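You operate a simulated robot arm through the tools that you are given. There is no shell and no other tool. Be economical: measure what you need, move in short steps, check, and stop when the job is done.

The job below is to be done with a simulated two-armed robot. You get a single attempt, and the scene is never put back.

## Task
Carry the white handled basket with both arms and set it on the chair side of the packing table. Put the red ring from the top of the long table on the chair side of the packing table and the purple ring on the filter disc there. Fetch the tall tube and stand it on the top of the side table. Turn the black knob to mark 0. Do these in any order. Set down upright: tall tube.

Only the result counts: the job must be done as asked and must still hold three seconds after the hand-in. Knocking over, shifting, dropping, spilling or breaking anything else fails it.

## Robot
Two 7-joint arms with two-finger parallel grippers on one trunk, on a base that drives. Base frame: it is fixed to the floor where the robot stands at the start and does not move with it; the origin is under the middle of the robot, x ahead of it, y to its left, z up. Readings come in mm, rad, newtons and seconds.
The left shoulder is at the start at [50, 187, 1160], the right one opposite. With the tool pointing down near the work surface each hand reaches from about 100 to 660 mm from the robot's upright axis, wherever it stands, measured 20 degrees to its own side. Places, roughly: black knob [-300, 3200, 800]; chair side of the packing table [-200, 3700, 900]; filter disc (12x11x2 cm) [600, 200, 900]; ring [500, 0, 1000]; tall tube (6x6x12 cm) [400, 600, 900]; top of the side table [-800, -1000, 800]; white handled basket (31x24x13 cm) [500, -100, 900]. Payload 3.43 kg a hand.
The tool frame of a hand sits at the grasp point between the pads (the TCP): z along the fingers, y along the line on which they close. The tips reach 30 mm beyond it. The gripper opens to 94 mm. The fingers are 28 mm wide and 10 mm thick; the gripper's body (50 by 96 mm) begins 55 mm behind the TCP.
Orientation is that of the tool frame in the base frame, as a unit quaternion [x, y, z, w]. With the fingers straight down and closing along the base's y, the tool's x points along the base's -x, its y along +y and its z along -z.

## Interface
- The arms move only by the tool nudge_tool. It takes "left_rows", "right_rows" or both (then of equal length, played together; a hand with none holds still); each is a list of rows, each a list of 7 numbers: the turn, a rotation vector about the tool's x, y, z in rad, then the shift along the tool's x, y, z in mm, then the closure in counts, from 0 (fully open) to 255 (shut). In form: [[rx, ry, rz, tx, ty, tz, gripper], ...]. A call has 1 to 20 rows; each row shifts and turns the commanded pose from where the row before left it, along the tool's axes as they then stand. Rows are played at 5 a second. More than 50 mm and 0.15 rad between two rows, or a gripper value outside its range, and nothing of the call is played. Where a pose cannot be reached the arm comes as near as it can. A force on the tool above 40 N (or 10 N above the force at the start of the call, whichever is more), or a blocked arm, ends the call early, and 0.2 s more pass. The fingers move at their own pace (about 153 mm/s each) and stop on an object; they squeeze with about 22 N. The grip force told is the motor's: it shows also when the fingers shut on nothing. Time passes only in rows, and 0.2 s behind the last, so rows that do not move let the fingers close. The reply holds the time, the measured pose of the TCP, the force on the tool along the base axes, the opening and the grip force, in the units named above and with some noise, with the torque about the TCP (base axes, N m) and any sound that the robot's microphone picked up, and new pictures: "pictures" is both (left out), scene, wrist or none (wrist: the cameras of the hands that moved).
- Cameras (640 x 400 px; columns grow to the right, rows downward): "scene" is now at [138, -36.8, 1326.8]; the picture's right is [-0.42, -0.91, 0.00], its down [-0.49, 0.22, -0.84] and it looks along [0.77, -0.35, -0.54] (base axes); focal length 214 px, centre (320, 200). "left" rides on the left gripper at [76, -14, -103] in its tool frame; the picture's right is [0.18, 0.98, 0.00], its down [-0.75, 0.14, -0.64] and it looks along [-0.63, 0.12, 0.77] (tool axes); focal length 243 px, centre (320, 200). "right" rides on the right gripper at [76, 14, -103] in its tool frame; the picture's right is [-0.18, 0.98, 0.00], its down [-0.75, -0.14, -0.64] and it looks along [-0.63, -0.12, 0.77] (tool axes); focal length 243 px, centre (320, 200). There is no depth. A picture from a camera that has moved, and an enlarged one, comes with that camera's place and axes in the base frame and with its lens.
- slide_trunk(by): slides the trunk up (or, below 0, down) by that many mm; the arms and the scene camera ride with it, the base frame stays. It gives what a move gives, with no picture.
- roll_base(legs): drives the robot by 1 to 6 legs, each [ahead, left, turn to the left] in mm, mm and rad, along the robot's own axes; the way and the turn of a leg run together, so that a leg with both is an arc; at most 1500 mm and 3.142 rad a leg. The arms and the cameras ride along, it lands a little off, and it stops where it bumps. It gives what a move gives, and a new picture of the scene camera.
- aim_head(pan, tilt): turns the head with the scene camera to pan (to the left, within 1.396 rad either way) and tilt (down, from -0.506 to 1.204), counted from straight ahead of the robot. It gives what a move gives, and a new picture of the scene camera.
- zoom(camera, box): a new picture of the part [left, top, right, bottom] of that camera's present view, enlarged. No time passes.
- sign_off(): hands the job in; it is judged then, once.

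Work in short steps. Places have to be worked out from the pictures, the camera data and where the tool is seen: move nearer, look again, correct. Check each grasp and each placing, and mend what went wrong. You have 165 turns and 260 pictures in all, those below and enlarged ones among them. Open the grippers and draw the arms clear of the work before you hand the job in, unless the task says otherwise; then end with one line.

The tools are called after "Emit:" by a JSON object that holds its "method" and its "body". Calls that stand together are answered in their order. nudge_tool: Moves the arms, as the interface text tells. Its arguments: {"type":"object","properties":{"left_rows":{"type":"array","items":{"type":"array","items":{"type":"number"}}},"right_rows":{"type":"array","items":{"type":"array","items":{"type":"number"}}},"pictures":{"type":"string","enum":["both","scene","wrist","none"]}},"required":[]} The other tools are called the same way: slide_trunk (by) slides the trunk up or down; roll_base (legs) drives the base; aim_head (pan, tilt) turns the head that bears the scene camera; zoom (camera, box) takes an enlarged picture of a part of a camera's view; sign_off () hands the job in.

At the start:

```text
time_s: 0.0
left_tool_pos: [316.2, 128.9, 1193.2]
left_orientation: [0.0, 1.0, 0.0, 0.0]
left_ft_force: [0.3, -0.1, -1.2]
left_ft_torque: [0.0, 0.0, -0.01]
left_grip_width: 94.2
left_gripper_force: 0.1
right_tool_pos: [373.3, -152.8, 1143.9]
right_orientation: [0.0, 1.0, -0.001, 0.0]
right_ft_force: [1.0, 0.9, -0.2]
right_ft_torque: [-0.01, -0.02, 0.03]
right_grip_width: 93.9
right_gripper_force: 0.0
trunk travel left (down, up): [-375.0, 57.0]
robot x, y, heading: [3.6, -1.6, 0.005]
head pan, tilt: [-0.429, 0.569]
```

scene: 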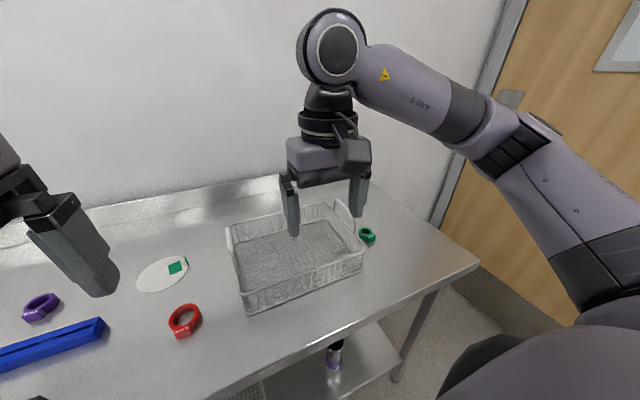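
right: 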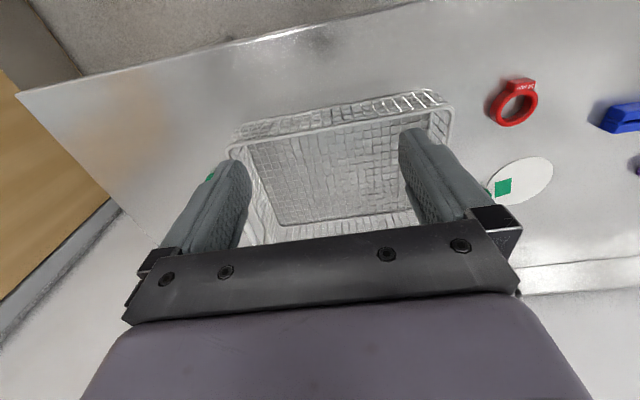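
left: 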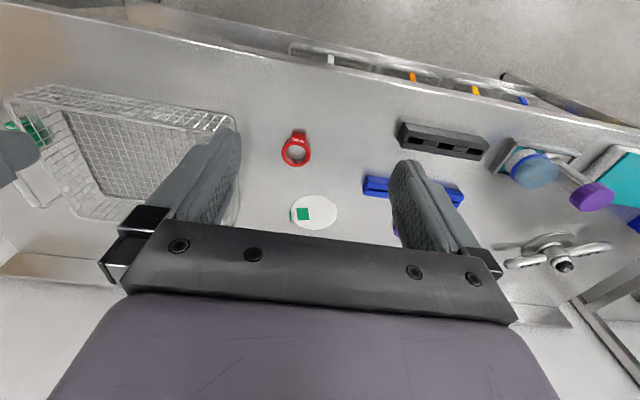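

I start by looking around; first the long table's left part.

Emit:
{"method": "aim_head", "body": {"pan": 0.5, "tilt": 0.6}}

Emit:
{"method": "aim_head", "body": {"pan": 1.39, "tilt": 0.2}}

Emit:
{"method": "aim_head", "body": {"pan": -1.39, "tilt": 0.3}}

Emit:
{"method": "aim_head", "body": {"pan": 0.0, "tilt": 0.9}}

```text
time_s: 1.2
left_tool_pos: [315.9, 129.9, 1194.2]
left_orientation: [0.0, 1.0, 0.0, 0.0]
left_ft_force: [0.3, -0.4, 0.8]
left_ft_torque: [0.0, 0.02, 0.0]
left_grip_width: 93.9
left_gripper_force: 0.0
right_tool_pos: [373.9, -154.7, 1143.6]
right_orientation: [-0.001, 1.0, 0.0, 0.0]
right_ft_force: [0.0, 0.7, -0.1]
right_ft_torque: [0.0, 0.01, -0.04]
right_grip_width: 94.2
right_gripper_force: 0.1
trunk travel left (down, up): [-375.0, 57.0]
robot x, y, heading: [0.1, 2.3, 0.002]
head pan, tilt: [0.499, 0.6]
camera scene: at [134.4, 42.5, 1324.0], right [0.48, -0.88, 0.0], down [-0.5, -0.27, -0.83], along [0.72, 0.39, -0.56], focal length 214 px, centre (320, 200)
```

scene: 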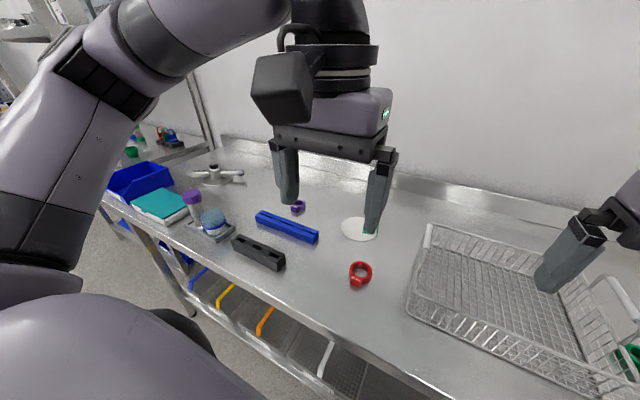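

```text
time_s: 2.4
left_tool_pos: [315.6, 131.0, 1193.7]
left_orientation: [-0.001, 1.0, 0.0, 0.001]
left_ft_force: [0.6, 0.3, -0.1]
left_ft_torque: [0.01, -0.02, -0.01]
left_grip_width: 93.9
left_gripper_force: 0.0
right_tool_pos: [372.7, -154.3, 1143.2]
right_orientation: [0.0, 1.0, 0.001, -0.001]
right_ft_force: [-0.1, 0.1, 0.3]
right_ft_torque: [-0.01, 0.02, -0.05]
right_grip_width: 93.9
right_gripper_force: 0.1
trunk travel left (down, up): [-375.0, 57.0]
robot x, y, heading: [-1.5, 0.4, 0.0]
head pan, tilt: [1.389, 0.201]
camera scene: at [73.7, 91.9, 1360.8], right [0.98, -0.18, 0.0], down [-0.04, -0.2, -0.98], along [0.18, 0.96, -0.2], focal length 214 px, centre (320, 200)
```

scene: 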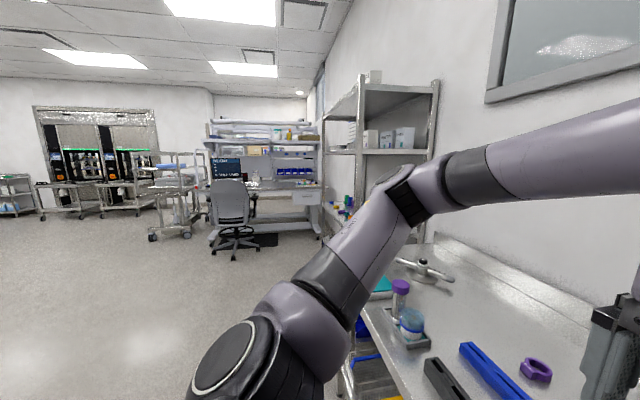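

```text
time_s: 4.9
left_tool_pos: [315.1, 130.0, 1193.7]
left_orientation: [0.0, 1.0, -0.001, 0.0]
left_ft_force: [0.6, 1.0, 1.1]
left_ft_torque: [-0.01, 0.01, 0.02]
left_grip_width: 94.1
left_gripper_force: 0.1
right_tool_pos: [373.3, -153.0, 1143.9]
right_orientation: [0.0, 1.0, 0.0, 0.0]
right_ft_force: [-0.6, 0.3, -0.9]
right_ft_torque: [0.01, -0.02, -0.02]
right_grip_width: 94.1
right_gripper_force: 0.1
trunk travel left (down, up): [-375.0, 57.0]
robot x, y, heading: [-0.9, 0.6, -0.001]
head pan, tilt: [-1.389, 0.3]
camera scene: at [73.7, -91.5, 1351.5], right [-0.98, -0.18, 0.0], down [-0.05, 0.29, -0.96], along [0.17, -0.94, -0.3], focal length 214 px, centre (320, 200)
```

scene: 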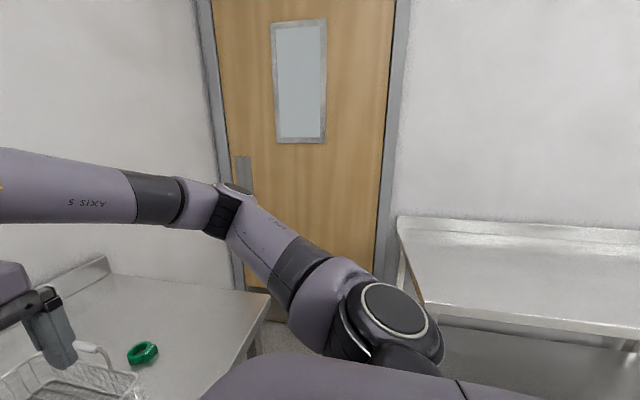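

```text
time_s: 6.4
left_tool_pos: [315.4, 129.6, 1194.1]
left_orientation: [0.001, 1.0, 0.0, 0.0]
left_ft_force: [-0.3, 0.2, 0.0]
left_ft_torque: [-0.02, 0.01, 0.02]
left_grip_width: 94.2
left_gripper_force: 0.1
right_tool_pos: [372.3, -153.6, 1143.0]
right_orientation: [0.0, 1.0, 0.0, 0.0]
right_ft_force: [0.0, 0.0, -0.2]
right_ft_torque: [-0.02, 0.01, -0.01]
right_grip_width: 93.7
right_gripper_force: 0.0
trunk travel left (down, up): [-375.0, 57.0]
robot x, y, heading: [1.3, 3.8, -0.003]
head pan, tilt: [0.0, 0.901]
camera scene: at [132.3, 0.2, 1299.3], right [0.0, -1.0, 0.0], down [-0.78, 0.0, -0.62], along [0.62, 0.0, -0.78], focal length 214 px, centre (320, 200)
```

scene: 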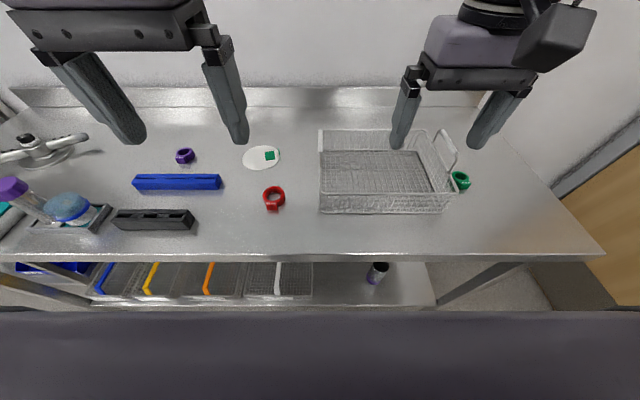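

I take closer looks at the tube, the basket and the rings.

Emit:
{"method": "zoom", "body": {"camera": "scene", "box": [0, 120, 160, 240]}}

Emit:
{"method": "zoom", "body": {"camera": "scene", "box": [300, 90, 500, 230]}}

Emit:
{"method": "zoom", "body": {"camera": "scene", "box": [160, 130, 300, 220]}}

Emit:
{"method": "zoom", "body": {"camera": "left", "box": [360, 100, 640, 300]}}

```text
3.33 times, centred on (80, 180) of scene
camera zoom: at [132.3, 0.2, 1299.3], right [0.0, -1.0, 0.0], down [-0.78, 0.0, -0.62], along [0.62, 0.0, -0.78], focal length 715 px, centre (1120, 267)
```

zoom: 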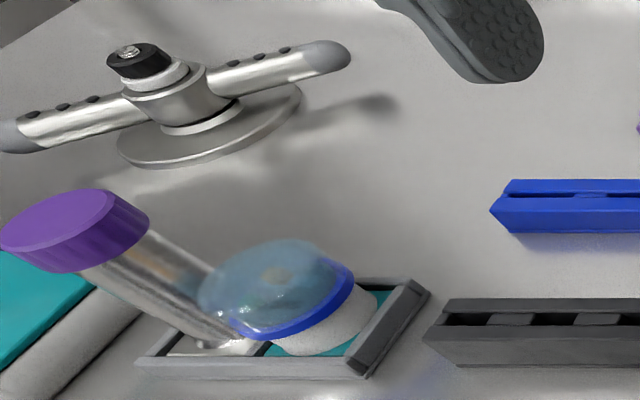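

```text
2.86 times, centred on (400, 160) of scene
camera zoom: at [132.3, 0.2, 1299.3], right [0.0, -1.0, 0.0], down [-0.78, 0.0, -0.62], along [0.62, 0.0, -0.78], focal length 613 px, centre (91, 314)
```

zoom: 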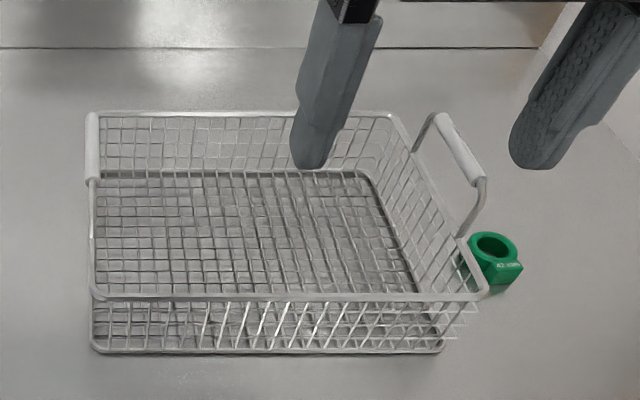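

```text
4.44 times, centred on (230, 175) of scene
camera zoom: at [132.3, 0.2, 1299.3], right [0.0, -1.0, 0.0], down [-0.78, 0.0, -0.62], along [0.62, 0.0, -0.78], focal length 953 px, centre (720, 311)
```

zoom: 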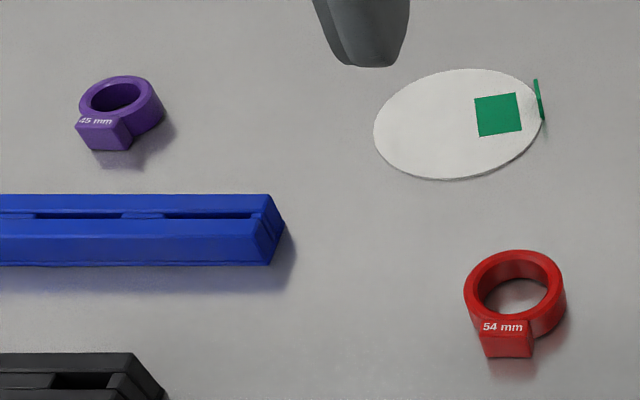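

```text
2.00 times, centred on (500, 200) of left
camera zoom: at [239.7, 116.2, 1297.6], right [-0.18, 0.98, 0.0], down [0.75, 0.14, 0.64], along [0.63, 0.12, -0.77], focal length 485 px, centre (-40, 200)
```

zoom: 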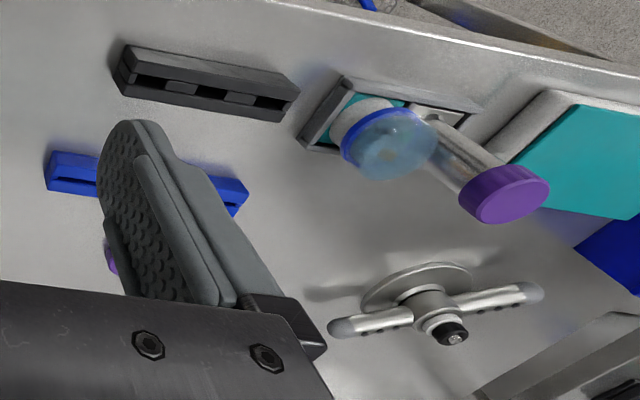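

The table top looks to be near z≈885; the purple ring is about (613, 389), a bit far. I drive left and slightly ahead to bring it within easy reach.

Emit:
{"method": "roll_base", "body": {"legs": [[60, 220, 0]]}}

```text
time_s: 8.1
left_tool_pos: [353.0, 350.6, 1193.7]
left_orientation: [0.001, 1.0, -0.001, 0.0]
left_ft_force: [0.0, -0.4, 0.1]
left_ft_torque: [-0.01, 0.01, 0.03]
left_grip_width: 94.2
left_gripper_force: 0.1
right_tool_pos: [409.9, 66.4, 1143.4]
right_orientation: [0.0, 1.0, -0.001, 0.0]
right_ft_force: [-0.1, 0.1, 0.5]
right_ft_torque: [-0.02, 0.0, 0.02]
right_grip_width: 94.2
right_gripper_force: 0.0
trunk travel left (down, up): [-375.0, 57.0]
robot x, y, heading: [36.7, 222.2, -0.004]
head pan, tilt: [0.0, 0.901]
camera scene: at [168.7, 220.6, 1299.3], right [0.0, -1.0, 0.0], down [-0.78, 0.0, -0.62], along [0.62, 0.0, -0.78], focal length 214 px, centre (320, 200)
```

scene: 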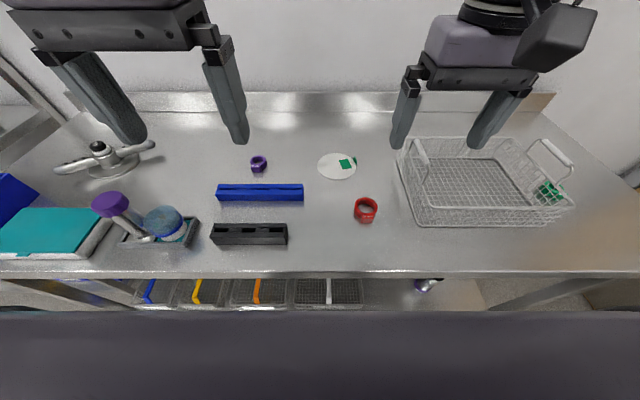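

Purple ring again works out at about (616, 393). I move the left hand above it, open.

Emit:
{"method": "nudge_tool", "body": {"left_rows": [[0, 0, 0, -35, 6, 22, 0], [0, 0, 0, -35, 6, 22, 0], [0, 0, 0, -35, 6, 22, 0], [0, 0, 0, -35, 6, 22, 0], [0, 0, 0, -35, 6, 22, 0], [0, 0, 0, -35, 6, 22, 0], [0, 0, 0, -35, 6, 22, 0], [0, 0, 0, 0, 0, 0, 0]]}}

```text
time_s: 9.9
left_tool_pos: [598.0, 392.3, 1039.2]
left_orientation: [0.001, 1.0, 0.0, 0.001]
left_ft_force: [0.5, 0.3, -0.1]
left_ft_torque: [0.02, -0.02, 0.0]
left_grip_width: 94.1
left_gripper_force: 0.1
right_tool_pos: [408.9, 65.0, 1143.5]
right_orientation: [0.001, 1.0, 0.001, 0.0]
right_ft_force: [0.3, -0.2, -0.1]
right_ft_torque: [-0.02, 0.01, -0.03]
right_grip_width: 94.5
right_gripper_force: 0.1
trunk travel left (down, up): [-375.0, 57.0]
robot x, y, heading: [35.7, 219.8, -0.002]
head pan, tilt: [0.0, 0.901]
camera scene: at [168.6, 220.1, 1299.3], right [0.0, -1.0, 0.0], down [-0.78, 0.0, -0.62], along [0.62, 0.0, -0.78], focal length 214 px, centre (320, 200)
camera left: at [521.8, 378.0, 1143.1], right [-0.18, 0.98, 0.0], down [0.75, 0.14, 0.64], along [0.63, 0.12, -0.77], focal length 243 px, centre (320, 200)
```

scene: 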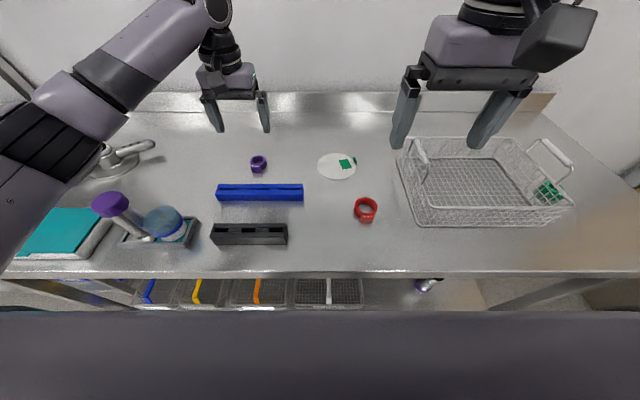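
left: 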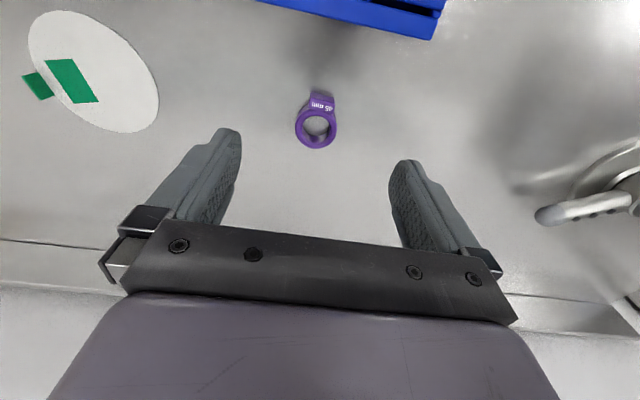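

The ring is about (626, 395) with the table near z≈878. I move above it, descend to TCP 935 and look again.

Emit:
{"method": "nudge_tool", "body": {"left_rows": [[0, 0, 0, -28, 2, 0, 0], [0, 0, 0, 0, 0, 35, 0], [0, 0, 0, 0, 0, 35, 0], [0, 0, 0, 0, 0, 34, 0], [0, 0, 0, 0, 0, 0, 0]], "pictures": "wrist"}}

```text
time_s: 11.1
left_tool_pos: [625.5, 391.9, 937.1]
left_orientation: [0.001, 1.0, 0.0, -0.001]
left_ft_force: [-0.9, -0.6, -0.3]
left_ft_torque: [-0.02, 0.01, 0.0]
left_grip_width: 94.2
left_gripper_force: 0.0
right_tool_pos: [410.5, 65.3, 1143.5]
right_orientation: [-0.001, 1.0, 0.0, 0.0]
right_ft_force: [-0.2, -0.3, 0.0]
right_ft_torque: [0.02, -0.01, 0.0]
right_grip_width: 93.8
right_gripper_force: 0.0
trunk travel left (down, up): [-375.0, 57.0]
robot x, y, heading: [36.8, 220.0, 0.001]
head pan, tilt: [0.0, 0.901]
camera left: at [549.2, 378.6, 1039.7], right [-0.18, 0.98, 0.0], down [0.75, 0.14, 0.64], along [0.63, 0.12, -0.77], focal length 243 px, centre (320, 200)
```

left: 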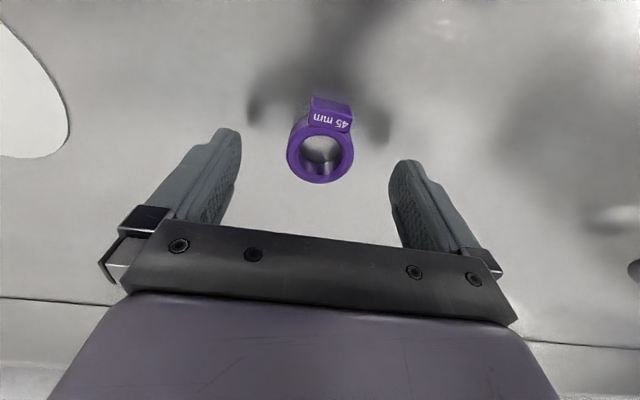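

Ring centred at about (628, 394), top ≈895. I descend gently and close.

Emit:
{"method": "nudge_tool", "body": {"left_rows": [[0, 0, 0, -2, 1, 12, 0], [0, 0, 0, 0, 0, 10, 0], [0, 0, 0, 0, 0, 3, 0], [0, 0, 0, 0, 0, 0, 255], [0, 0, 0, 0, 0, 0, 255], [0, 0, 0, 0, 0, 0, 255]], "pictures": "wrist"}}

```text
time_s: 12.5
left_tool_pos: [628.1, 393.9, 911.1]
left_orientation: [0.001, 1.0, 0.0, -0.001]
left_ft_force: [0.4, 0.2, -0.3]
left_ft_torque: [0.01, 0.04, 0.0]
left_grip_width: 43.4
left_gripper_force: 21.9
right_tool_pos: [409.4, 65.6, 1143.6]
right_orientation: [0.0, 1.0, 0.001, 0.0]
right_ft_force: [0.6, -0.3, 0.2]
right_ft_torque: [-0.01, -0.05, 0.0]
right_grip_width: 94.0
right_gripper_force: 0.0
trunk travel left (down, up): [-375.0, 57.0]
robot x, y, heading: [36.6, 217.5, -0.004]
head pan, tilt: [0.0, 0.901]
camera left: at [551.2, 380.2, 1014.5], right [-0.18, 0.98, 0.0], down [0.75, 0.14, 0.64], along [0.63, 0.12, -0.77], focal length 243 px, centre (320, 200)
```

left: 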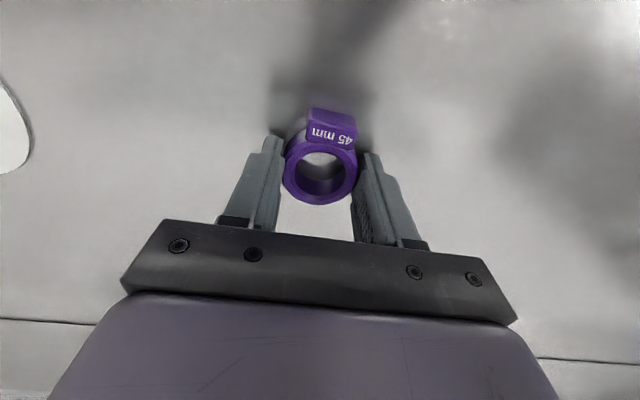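

Grasp is firm (43 mm). I lift and carry toward the disc at about (618, 180), then look.

Emit:
{"method": "nudge_tool", "body": {"left_rows": [[0, 0, 0, 0, 0, -35, 255], [0, 0, 0, 0, 0, -35, 255], [0, 0, 0, 2, -42, 0, 255], [0, 0, 0, 2, -42, 0, 255], [0, 0, 0, 2, -42, 0, 255], [0, 0, 0, 2, -42, 0, 255], [0, 0, 0, 2, -42, 0, 255], [0, 0, 0, 0, 0, 0, 255]]}}

```text
time_s: 14.3
left_tool_pos: [620.0, 229.2, 975.2]
left_orientation: [-0.019, 1.0, 0.003, -0.004]
left_ft_force: [-0.6, 0.6, -0.7]
left_ft_torque: [-0.02, 0.02, 0.01]
left_grip_width: 43.5
left_gripper_force: 21.4
left hand out of reach, approached as far as the arm can: row 7
right_tool_pos: [409.6, 65.3, 1144.0]
right_orientation: [0.0, 1.0, 0.0, 0.0]
right_ft_force: [0.4, 0.2, 0.6]
right_ft_torque: [-0.01, 0.03, -0.04]
right_grip_width: 94.1
right_gripper_force: 0.1
trunk travel left (down, up): [-375.0, 57.0]
robot x, y, heading: [35.8, 217.0, 0.003]
head pan, tilt: [0.0, 0.901]
camera scene: at [168.8, 219.9, 1299.3], right [0.0, -1.0, 0.0], down [-0.78, 0.0, -0.62], along [0.62, 0.0, -0.78], focal length 214 px, centre (320, 200)
camera left: at [544.7, 212.3, 1079.1], right [-0.22, 0.98, 0.01], down [0.75, 0.17, 0.64], along [0.62, 0.15, -0.77], focal length 243 px, centre (320, 200)
```

scene: 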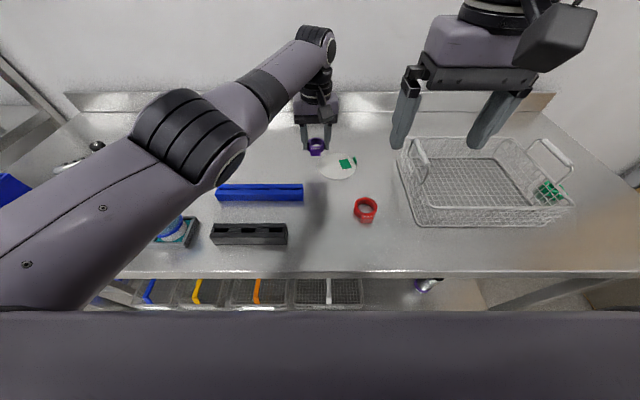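
left: 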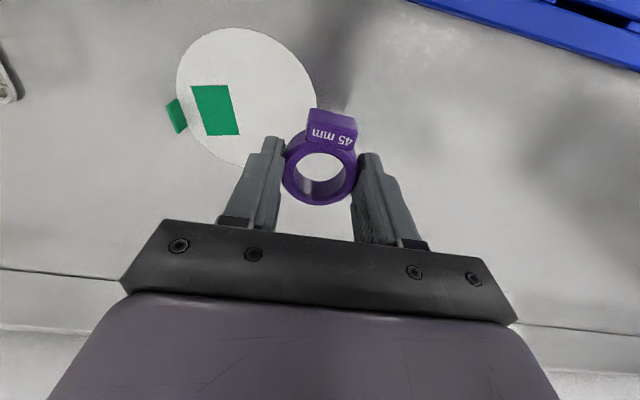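

The arm ran short, so I roll the base to the right, which carries the ring to above the disc, (614, 169).

Emit:
{"method": "roll_base", "body": {"legs": [[0, -70, 0]]}}

Emit:
{"method": "zoom", "body": {"camera": "left", "box": [0, 0, 640, 400]}}

```text
time_s: 15.3
left_tool_pos: [620.2, 158.5, 978.9]
left_orientation: [-0.018, 1.0, 0.001, -0.002]
left_ft_force: [0.1, -0.2, -0.7]
left_ft_torque: [0.05, -0.02, 0.0]
left_grip_width: 43.5
left_gripper_force: 22.1
right_tool_pos: [409.5, -4.5, 1143.2]
right_orientation: [0.0, 1.0, 0.001, 0.001]
right_ft_force: [0.2, 0.0, -0.5]
right_ft_torque: [0.01, 0.0, 0.04]
right_grip_width: 94.1
right_gripper_force: 0.1
trunk travel left (down, up): [-375.0, 57.0]
robot x, y, heading: [37.7, 151.9, 0.001]
head pan, tilt: [0.0, 0.901]
camera scene: at [168.8, 149.6, 1299.2], right [0.0, -1.0, 0.0], down [-0.78, 0.0, -0.62], along [0.62, 0.0, -0.78], focal length 214 px, centre (320, 200)
```

scene: 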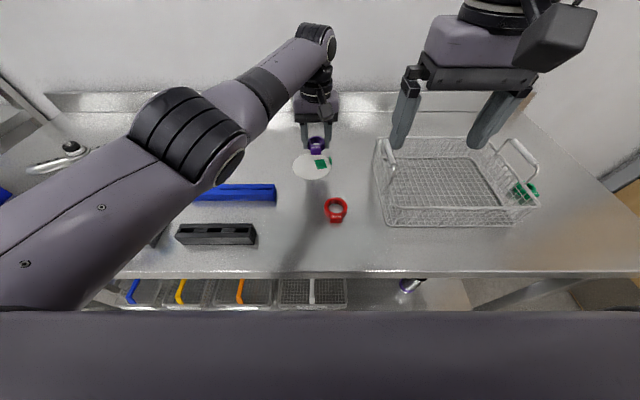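

```text
1.00 times, centred on (320, 200) of left (not enlarged: the box is as wide or as high as the picture)
camera zoom: at [544.9, 141.8, 1082.2], right [-0.22, 0.98, 0.0], down [0.75, 0.17, 0.64], along [0.62, 0.14, -0.77], focal length 243 px, centre (320, 200)
```

zoom: 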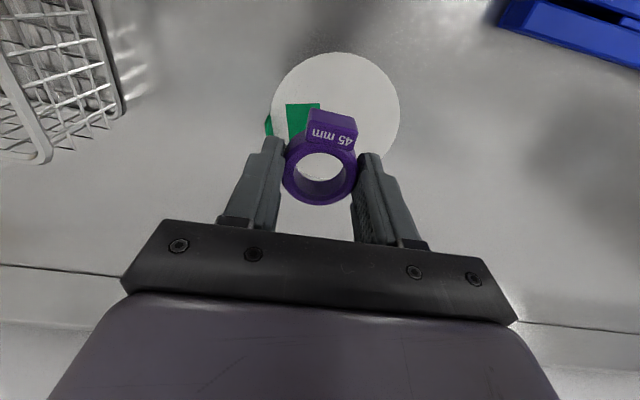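

Disc centre is at about (613, 174). I shift over it and lower to just above the disc.

Emit:
{"method": "nudge_tool", "body": {"left_rows": [[0, 0, 0, 3, 18, 0, 255], [0, 0, 0, 0, 0, 25, 255], [0, 0, 0, 0, 0, 25, 255], [0, 0, 0, 0, 0, 10, 255], [0, 0, 0, 0, 0, 3, 255], [0, 0, 0, 0, 0, 0, 255]], "pictures": "wrist"}}

```text
time_s: 16.7
left_tool_pos: [616.7, 177.7, 914.8]
left_orientation: [-0.019, 1.0, 0.002, -0.002]
left_ft_force: [0.8, -0.5, -1.2]
left_ft_torque: [-0.01, -0.01, 0.01]
left_grip_width: 43.5
left_gripper_force: 21.7
right_tool_pos: [410.1, -4.5, 1143.8]
right_orientation: [-0.001, 1.0, 0.0, 0.001]
right_ft_force: [-0.3, 0.7, -0.6]
right_ft_torque: [-0.02, 0.02, 0.01]
right_grip_width: 94.1
right_gripper_force: 0.0
trunk travel left (down, up): [-375.0, 57.0]
robot x, y, heading: [37.8, 152.7, -0.003]
head pan, tilt: [0.0, 0.901]
camera left: at [540.9, 160.8, 1018.8], right [-0.22, 0.98, 0.0], down [0.75, 0.17, 0.64], along [0.62, 0.14, -0.77], focal length 243 px, centre (320, 200)
```

left: 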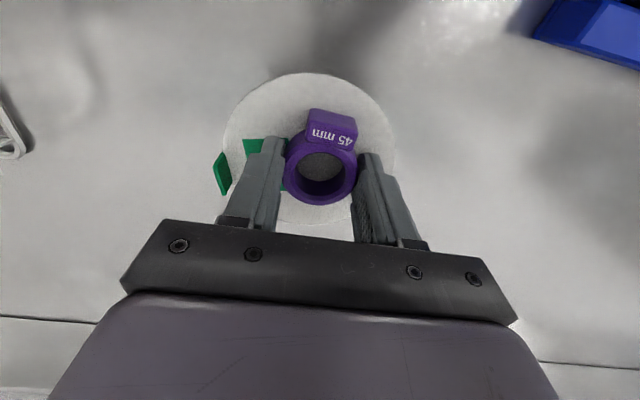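

Well over the disc; I lower 2 mm more, open partly (to stay clear of the green tab) and check.

Emit:
{"method": "nudge_tool", "body": {"left_rows": [[0, 0, 0, 0, 0, 1.5, 255], [0, 0, 0, 0, 0, 0, 255], [0, 0, 0, 0, 0, 0, 95], [0, 0, 0, 0, 0, 0, 95], [0, 0, 0, 0, 0, -30, 95], [0, 0, 0, 0, 0, -40, 95], [0, 0, 0, 0, 0, -45, 0], [0, 0, 0, 0, 0, -45, 0]]}}

```text
time_s: 18.5
left_tool_pos: [615.9, 175.0, 1074.0]
left_orientation: [-0.019, 1.0, 0.002, -0.001]
left_ft_force: [-0.2, 0.3, 0.2]
left_ft_torque: [0.01, -0.03, 0.02]
left_grip_width: 93.7
left_gripper_force: 0.0
right_tool_pos: [409.6, -4.6, 1143.7]
right_orientation: [0.0, 1.0, 0.0, 0.0]
right_ft_force: [-0.2, -0.8, 0.7]
right_ft_torque: [0.01, -0.05, 0.0]
right_grip_width: 93.9
right_gripper_force: 0.0
trunk travel left (down, up): [-375.0, 57.0]
robot x, y, heading: [37.9, 150.0, -0.003]
head pan, tilt: [0.0, 0.901]
camera scene: at [167.9, 150.1, 1299.3], right [0.0, -1.0, 0.0], down [-0.78, 0.0, -0.62], along [0.62, 0.0, -0.78], focal length 214 px, centre (320, 200)
camera left: at [541.1, 159.1, 1177.7], right [-0.22, 0.98, 0.0], down [0.75, 0.17, 0.64], along [0.62, 0.14, -0.77], focal length 243 px, centre (320, 200)
```

scene: 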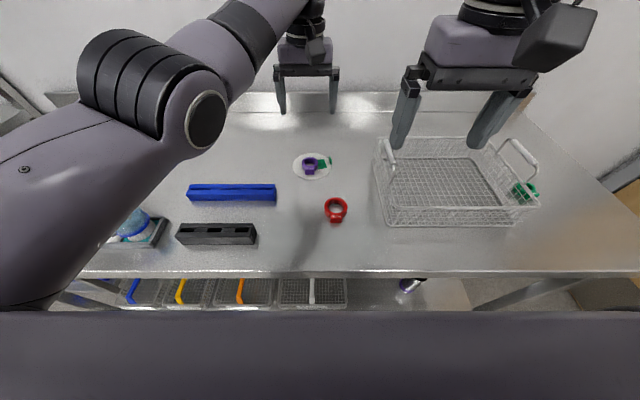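
left: 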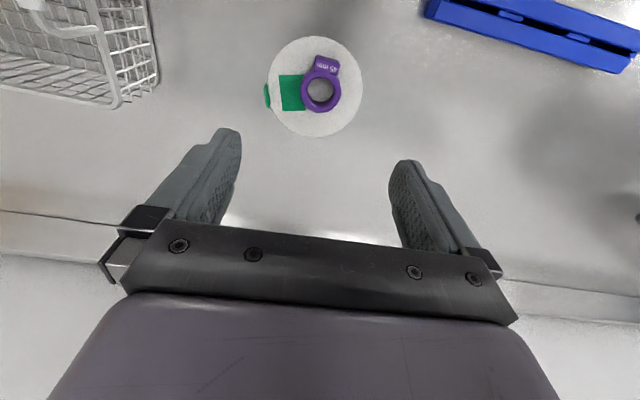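

The purple ring rests on the disc. Next I retract the left hand and bring the right hand over the red ring at about (456, 113).

Emit:
{"method": "nudge_tool", "body": {"left_rows": [[0, 0, 0, 30, 20, -15, 0], [0, 0, 0, 35, 20, -15, 0], [0, 0, 0, 35, 20, -15, 0], [0, 0, 0, 35, 20, -15, 0], [0, 0, 0, 35, 20, -15, 0], [0, 0, 0, 35, 20, -15, 0], [0, 0, 0, 30, 20, -15, 0]], "right_rows": [[0, 0, 0, 0, 0, 0, 0], [0, 0, 0, 0, 0, 0, 0], [0, 0, 0, -9, 24, 20, 0], [0, 0, 0, -9, 24, 20, 0], [0, 0, 0, -9, 24, 20, 0], [0, 0, 0, -9, 24, 20, 0], [0, 0, 0, -9, 20, 24, 0]]}}

```text
time_s: 20.1
left_tool_pos: [377.2, 309.4, 1181.5]
left_orientation: [-0.017, 1.0, 0.001, -0.002]
left_ft_force: [0.8, 0.2, -0.3]
left_ft_torque: [-0.01, -0.02, -0.03]
left_grip_width: 94.2
left_gripper_force: 0.1
left hand out of reach, approached as far as the arm can: row 1
right_tool_pos: [454.4, 113.4, 1038.0]
right_orientation: [0.001, 1.0, -0.001, 0.0]
right_ft_force: [0.0, -0.7, -0.2]
right_ft_torque: [-0.02, -0.01, 0.02]
right_grip_width: 93.8
right_gripper_force: 0.1
trunk travel left (down, up): [-375.0, 57.0]
robot x, y, heading: [35.7, 150.7, -0.001]
head pan, tilt: [0.0, 0.901]
camera scene: at [168.4, 151.1, 1299.3], right [0.0, -1.0, 0.0], down [-0.78, 0.0, -0.62], along [0.62, 0.0, -0.78], focal length 214 px, centre (320, 200)
camera right: at [377.8, 127.3, 1141.4], right [0.18, 0.98, 0.0], down [0.75, -0.14, 0.64], along [0.63, -0.12, -0.77], focal length 243 px, centre (320, 200)
camera left: at [302.2, 291.9, 1284.2], right [-0.22, 0.98, 0.0], down [0.75, 0.17, 0.64], along [0.62, 0.14, -0.77], focal length 243 px, centre (320, 200)
```

scene: 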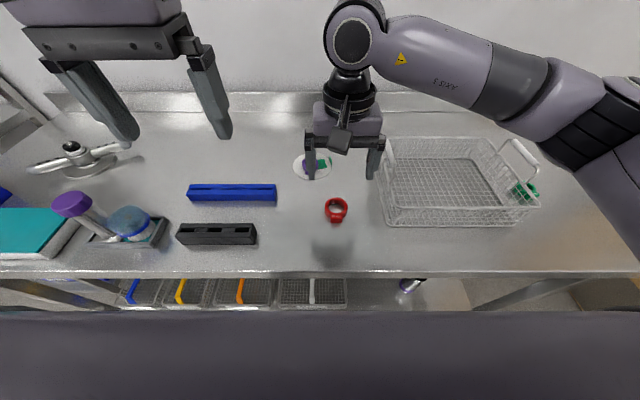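
right: 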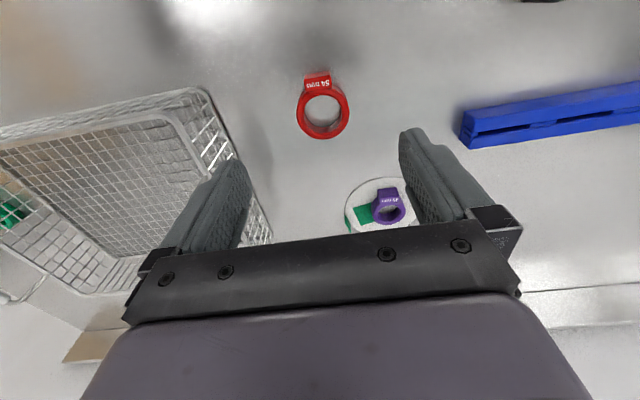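
left: 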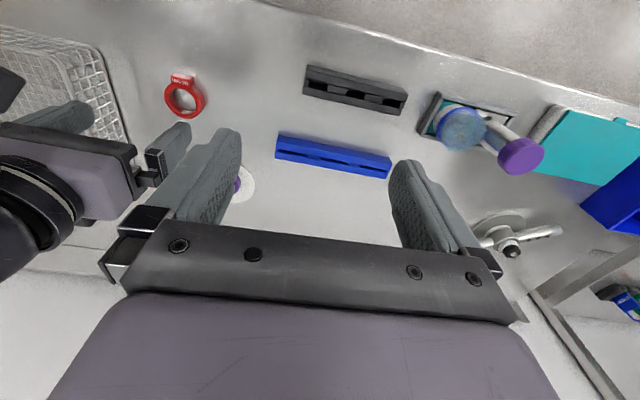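

Red ring centre is about (466, 113); I partly close to stay clear of the basket and descend to look.

Emit:
{"method": "nudge_tool", "body": {"right_rows": [[0, 0, 0, -12, 0, 0, 45], [0, 0, 0, 0, 0, 35, 45], [0, 0, 0, 0, 0, 35, 45], [0, 0, 0, 0, 0, 30, 45], [0, 0, 0, 0, 0, 0, 45]], "pictures": "wrist"}}

```text
time_s: 21.3
left_tool_pos: [378.7, 307.4, 1180.0]
left_orientation: [-0.018, 1.0, 0.001, -0.002]
left_ft_force: [0.0, -0.7, -0.1]
left_ft_torque: [0.0, -0.02, 0.0]
left_grip_width: 93.9
left_gripper_force: 0.1
right_tool_pos: [465.2, 111.7, 938.1]
right_orientation: [0.0, 1.0, -0.001, 0.0]
right_ft_force: [-0.2, -0.1, -0.2]
right_ft_torque: [0.0, 0.03, 0.0]
right_grip_width: 77.6
right_gripper_force: 0.0
trunk travel left (down, up): [-375.0, 57.0]
robot x, y, heading: [37.1, 150.6, -0.004]
head pan, tilt: [0.0, 0.901]
camera right: at [390.3, 127.1, 1041.8], right [0.18, 0.98, 0.0], down [0.75, -0.14, 0.64], along [0.63, -0.12, -0.77], focal length 243 px, centre (320, 200)
```

right: 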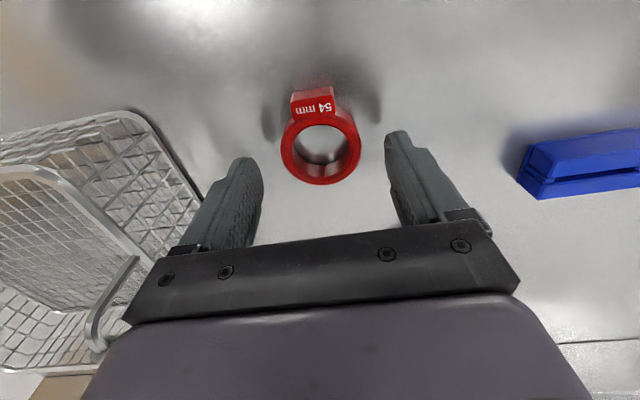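

Aligned. Descend 27 mm and close.

Emit:
{"method": "nudge_tool", "body": {"right_rows": [[0, 0, 0, 0, 2, 14, 45], [0, 0, 0, 0, 0, 10, 45], [0, 0, 0, 0, 0, 3, 45], [0, 0, 0, 0, 0, 0, 255], [0, 0, 0, 0, 0, 0, 255], [0, 0, 0, 0, 0, 0, 255], [0, 0, 0, 0, 0, -30, 255], [0, 0, 0, 0, 0, -40, 255], [0, 0, 0, 0, 0, -45, 255], [0, 0, 0, 10, -10, -45, 255], [0, 0, 0, 20, -20, -40, 255]], "pictures": "wrist"}}

```text
time_s: 23.7
left_tool_pos: [377.0, 307.9, 1180.5]
left_orientation: [-0.018, 1.0, 0.001, -0.001]
left_ft_force: [0.1, 0.1, 0.3]
left_ft_torque: [-0.01, -0.02, -0.01]
left_grip_width: 94.1
left_gripper_force: 0.0
right_tool_pos: [435.2, 83.2, 1113.4]
right_orientation: [0.0, 1.0, 0.001, -0.001]
right_ft_force: [0.1, 0.2, -0.1]
right_ft_torque: [0.0, -0.02, 0.01]
right_grip_width: 52.7
right_gripper_force: 21.9
trunk travel left (down, up): [-375.0, 57.0]
robot x, y, heading: [33.7, 150.0, 0.003]
head pan, tilt: [0.0, 0.901]
camera right: at [359.4, 98.2, 1216.7], right [0.18, 0.98, 0.0], down [0.75, -0.14, 0.64], along [0.63, -0.12, -0.77], focal length 243 px, centre (320, 200)
```

right: 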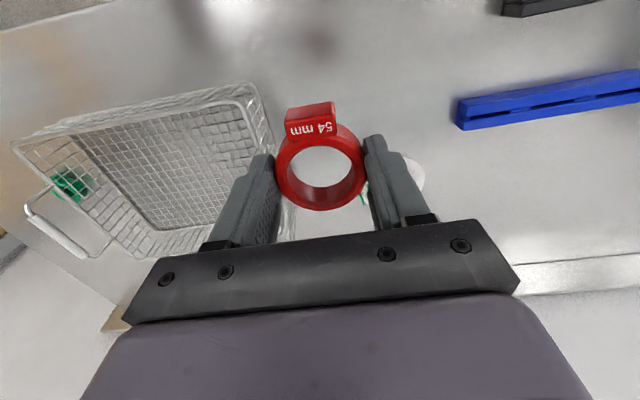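

Ring held. I tuck the right hand aside and roll left toward the tube at about (395, 600).

Emit:
{"method": "nudge_tool", "body": {"right_rows": [[0, 0, 0, 5, -40, -10, 255], [0, 0, 0, 5, -40, -10, 255]], "pictures": "none"}}

Emit:
{"method": "roll_base", "body": {"legs": [[0, 270, 0]]}}

Emit:
{"method": "zoom", "body": {"camera": "left", "box": [0, 0, 640, 400]}}

```text
time_s: 24.3
left_tool_pos: [377.6, 306.9, 1180.2]
left_orientation: [-0.018, 1.0, 0.001, -0.002]
left_ft_force: [-0.2, 0.7, 0.0]
left_ft_torque: [0.02, 0.02, 0.0]
left_grip_width: 93.8
left_gripper_force: 0.0
right_tool_pos: [424.6, 3.8, 1134.0]
right_orientation: [0.0, 1.0, 0.0, -0.001]
right_ft_force: [1.1, 0.1, -0.4]
right_ft_torque: [0.03, -0.02, 0.02]
right_grip_width: 52.9
right_gripper_force: 22.1
trunk travel left (down, up): [-375.0, 57.0]
robot x, y, heading: [37.2, 154.0, 0.001]
head pan, tilt: [0.0, 0.901]
```

```text
time_s: 26.2
left_tool_pos: [378.1, 580.5, 1179.8]
left_orientation: [-0.019, 1.0, 0.001, -0.001]
left_ft_force: [0.3, -0.1, 0.0]
left_ft_torque: [0.02, 0.0, -0.03]
left_grip_width: 93.9
left_gripper_force: 0.2
right_tool_pos: [425.2, 277.4, 1133.1]
right_orientation: [0.0, 1.0, 0.0, 0.0]
right_ft_force: [0.2, 0.7, -0.8]
right_ft_torque: [0.01, -0.01, 0.02]
right_grip_width: 52.5
right_gripper_force: 22.1
trunk travel left (down, up): [-375.0, 57.0]
robot x, y, heading: [38.1, 419.3, -0.0]
head pan, tilt: [0.0, 0.901]
camera scene: at [168.7, 422.8, 1299.3], right [0.0, -1.0, 0.0], down [-0.78, 0.0, -0.62], along [0.62, 0.0, -0.78], focal length 214 px, centre (320, 200)
```

scene: 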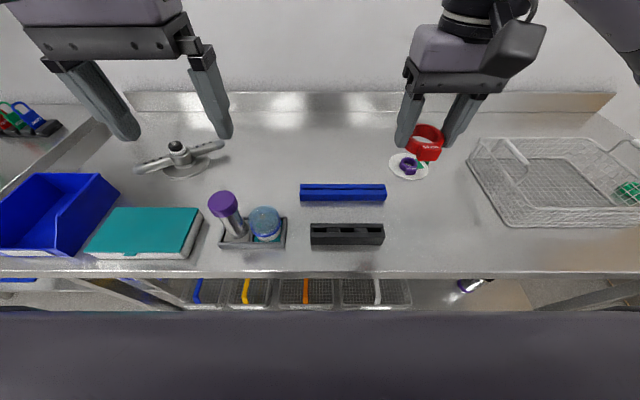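

```text
1.00 times, centred on (320, 200) of left (not enlarged: the box is as wide or as high as the picture)
camera zoom: at [302.8, 563.6, 1283.9], right [-0.22, 0.97, 0.0], down [0.75, 0.17, 0.64], along [0.62, 0.14, -0.77], focal length 243 px, centre (320, 200)
```

zoom: 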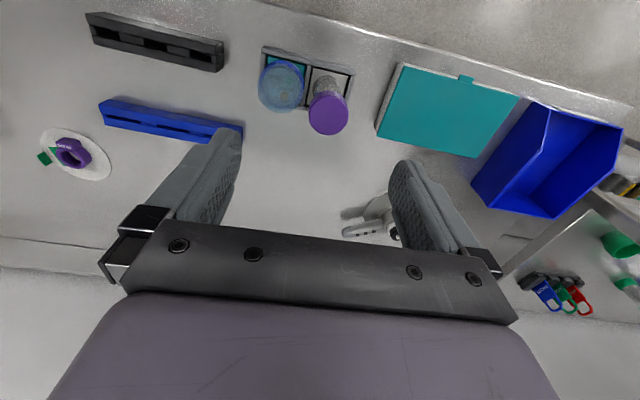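

The tube's cap is at about (403, 598), top z≈1000; the dish beside it in −y. I turn the left hand 90° so the fingers close along x, clear of the dish.

Emit:
{"method": "nudge_tool", "body": {"left_rows": [[0, 0, 0.146, 0, 0, 0, 0], [0, 0, 0.146, 0, 0, 0, 0], [0, 0, 0.146, 0, 0, 0, 0], [0, 0, 0.146, 0, 0, 0, 0], [0, 0, 0.146, 0, 0, 0, 0], [0, 0, 0.146, 0, 0, 0, 0], [0, 0, 0.146, 0, 0, 0, 0], [0, 0, 0.146, 0, 0, 0, 0], [0, 0, 0.146, 0, 0, 0, 0], [0, 0, 0.146, 0, 0, 0, 0], [0, 0, 0.147, 0, 0, 0, 0]]}}

```text
time_s: 28.6
left_tool_pos: [377.7, 579.4, 1180.5]
left_orientation: [0.708, 0.706, 0.0, -0.002]
left_ft_force: [0.1, -0.1, -0.8]
left_ft_torque: [0.02, 0.01, -0.02]
left_grip_width: 94.1
left_gripper_force: 0.1
right_tool_pos: [425.3, 277.0, 1132.2]
right_orientation: [-0.001, 1.0, 0.0, 0.0]
right_ft_force: [-0.6, 0.6, -0.6]
right_ft_torque: [-0.01, 0.01, 0.0]
right_grip_width: 52.8
right_gripper_force: 22.2
trunk travel left (down, up): [-375.0, 57.0]
robot x, y, heading: [36.2, 423.1, 0.004]
head pan, tilt: [0.0, 0.901]
camera scene: at [168.7, 422.2, 1299.3], right [0.0, -1.0, 0.0], down [-0.78, 0.0, -0.62], along [0.62, 0.0, -0.78], focal length 214 px, centre (320, 200)
camera left: at [363.9, 656.4, 1283.9], right [0.98, 0.18, 0.0], down [0.14, -0.76, 0.64], along [0.11, -0.63, -0.77], focal length 243 px, centre (320, 200)
```

scene: 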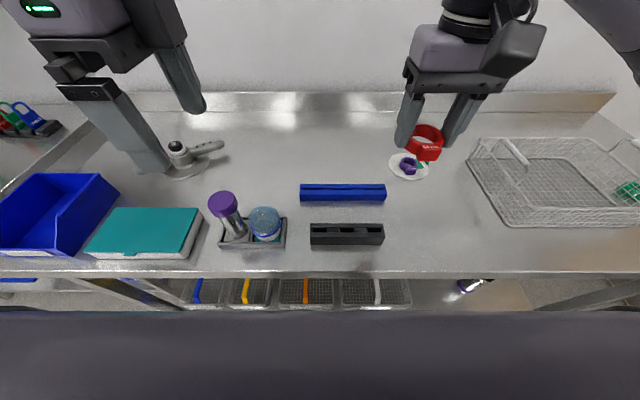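
left: 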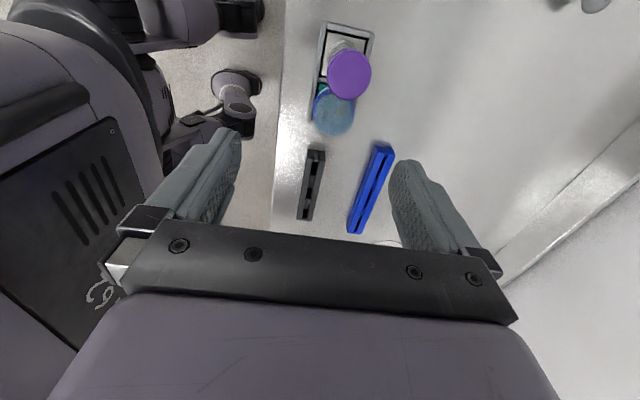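

Cap confirmed at (405, 599). I move above and descend to TCP 1065 for a look.

Emit:
{"method": "nudge_tool", "body": {"left_rows": [[0, 0, 0, 10, 14, 35, 0], [0, 0, 0, 10, 13, 40, 0], [0, 0, 0, 0, 0, 40, 0], [0, 0, 0, 0, 0, 0, 0]]}}

```text
time_s: 29.6
left_tool_pos: [404.0, 600.5, 1066.1]
left_orientation: [0.706, 0.708, 0.0, -0.002]
left_ft_force: [-1.0, 0.4, 0.1]
left_ft_torque: [0.01, -0.02, 0.01]
left_grip_width: 93.9
left_gripper_force: 0.1
right_tool_pos: [426.2, 277.0, 1134.1]
right_orientation: [-0.001, 1.0, 0.0, 0.0]
right_ft_force: [0.4, -0.4, -0.7]
right_ft_torque: [0.0, 0.01, 0.03]
right_grip_width: 52.5
right_gripper_force: 21.7
trunk travel left (down, up): [-375.0, 57.0]
robot x, y, heading: [35.4, 416.7, 0.002]
head pan, tilt: [0.0, 0.901]
camera scene: at [168.7, 422.1, 1299.3], right [0.0, -1.0, 0.0], down [-0.78, 0.0, -0.62], along [0.62, 0.0, -0.78], focal length 214 px, centre (320, 200)
camera left: at [390.4, 676.3, 1169.1], right [0.98, 0.19, 0.0], down [0.14, -0.75, 0.64], along [0.12, -0.63, -0.77], focal length 243 px, centre (320, 200)
```

scene: 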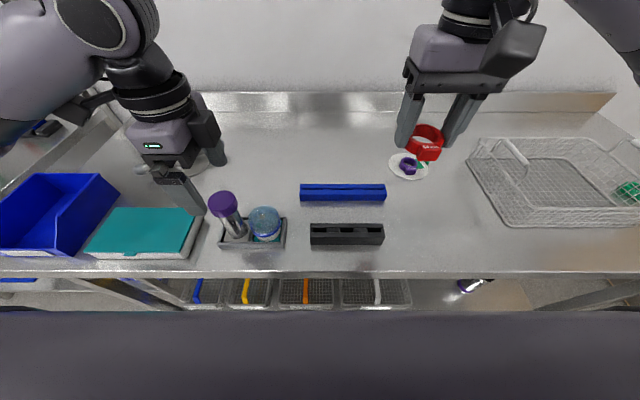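
left: 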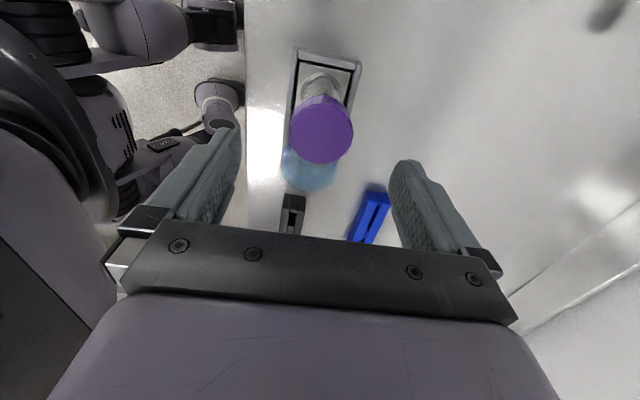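

Aligned over the cap. I descend 90 mm and close on the cap.

Emit:
{"method": "nudge_tool", "body": {"left_rows": [[0, 0, 0, 0, 1, 30, 0], [0, 0, 0, 0, 0, 30, 0], [0, 0, 0, 0, 0, 20, 0], [0, 0, 0, 0, 0, 10, 0], [0, 0, 0, 0, 0, 0, 255], [0, 0, 0, 0, 0, 0, 255], [0, 0, 0, 0, 0, 0, 255]]}}

```text
time_s: 31.2
left_tool_pos: [405.5, 600.7, 976.4]
left_orientation: [0.707, 0.707, -0.001, -0.002]
left_ft_force: [0.5, -1.2, 0.4]
left_ft_torque: [-0.01, -0.04, 0.02]
left_grip_width: 48.5
left_gripper_force: 22.3
right_tool_pos: [425.7, 275.6, 1133.9]
right_orientation: [0.0, 1.0, 0.0, 0.0]
right_ft_force: [0.4, 0.5, -0.6]
right_ft_torque: [0.0, -0.01, 0.03]
right_grip_width: 52.6
right_gripper_force: 21.8
trunk travel left (down, up): [-375.0, 57.0]
robot x, y, heading: [36.0, 421.6, 0.004]
head pan, tilt: [0.0, 0.901]
camera scene: at [168.9, 422.2, 1299.2], right [0.0, -1.0, 0.0], down [-0.78, 0.0, -0.62], along [0.62, 0.0, -0.78], focal length 214 px, centre (320, 200)
camera left: at [390.9, 676.4, 1079.2], right [0.98, 0.19, 0.0], down [0.14, -0.75, 0.64], along [0.12, -0.63, -0.77], focal length 243 px, centre (320, 200)
```

scene: 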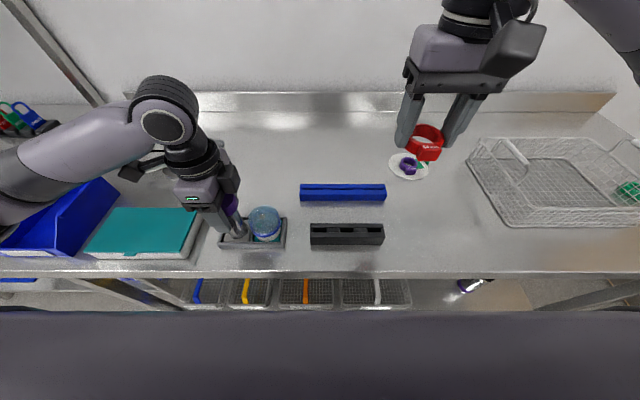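
left: 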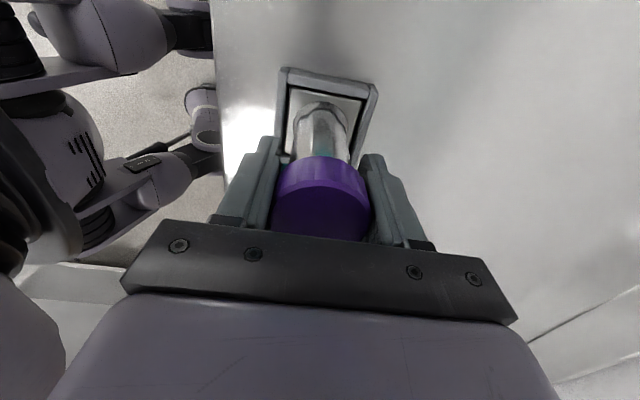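

Gripped at 48.5 mm. I lift slowly straight up and check that only the tube comes.

Emit:
{"method": "nudge_tool", "body": {"left_rows": [[0, 0, 0, 0, 0, -10, 255], [0, 0, 0, 0, 0, -15, 255], [0, 0, 0, 0, 0, -30, 255], [0, 0, 0, 0, 0, -40, 255], [0, 0, 0, 0, 0, -40, 255], [0, 0, 0, 0, 0, -40, 255], [0, 0, 0, 0, 0, -35, 255], [0, 0, 0, 0, 0, 0, 255]]}}

```text
time_s: 33.0
left_tool_pos: [406.1, 601.5, 1186.7]
left_orientation: [0.706, 0.708, -0.001, -0.002]
left_ft_force: [0.4, 1.2, -2.7]
left_ft_torque: [0.0, -0.02, -0.01]
left_grip_width: 48.0
left_gripper_force: 22.0
right_tool_pos: [425.9, 276.9, 1133.5]
right_orientation: [0.0, 1.0, 0.0, 0.0]
right_ft_force: [-0.7, -0.5, -0.2]
right_ft_torque: [-0.03, 0.02, 0.03]
right_grip_width: 52.6
right_gripper_force: 22.5
trunk travel left (down, up): [-375.0, 57.0]
robot x, y, heading: [36.8, 425.0, 0.005]
head pan, tilt: [0.0, 0.901]
camera scene: at [169.1, 422.4, 1299.2], right [0.0, -1.0, 0.0], down [-0.78, 0.0, -0.62], along [0.62, 0.0, -0.78], focal length 214 px, centre (320, 200)
camera left: at [392.9, 677.3, 1289.3], right [0.98, 0.19, 0.0], down [0.15, -0.75, 0.64], along [0.12, -0.63, -0.77], focal length 243 px, centre (320, 200)
```

scene: 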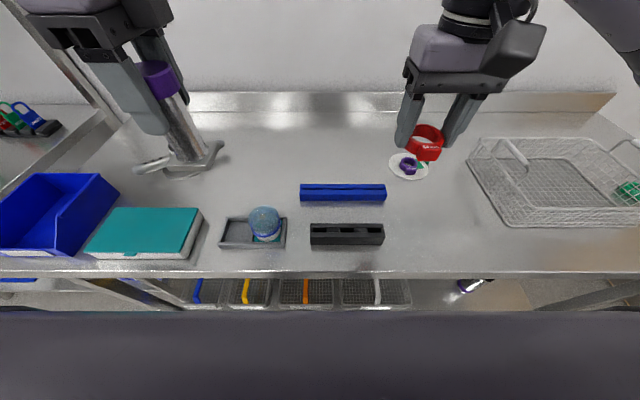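
left: 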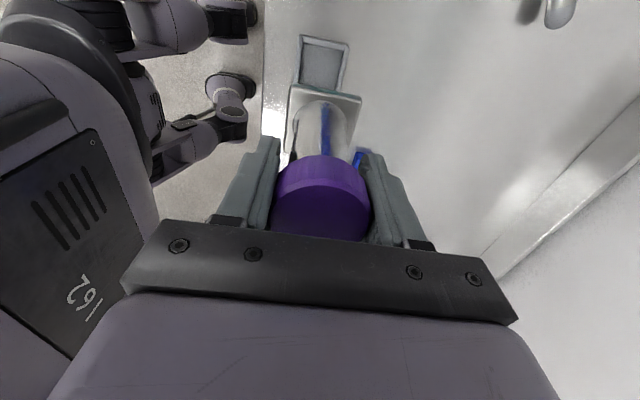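

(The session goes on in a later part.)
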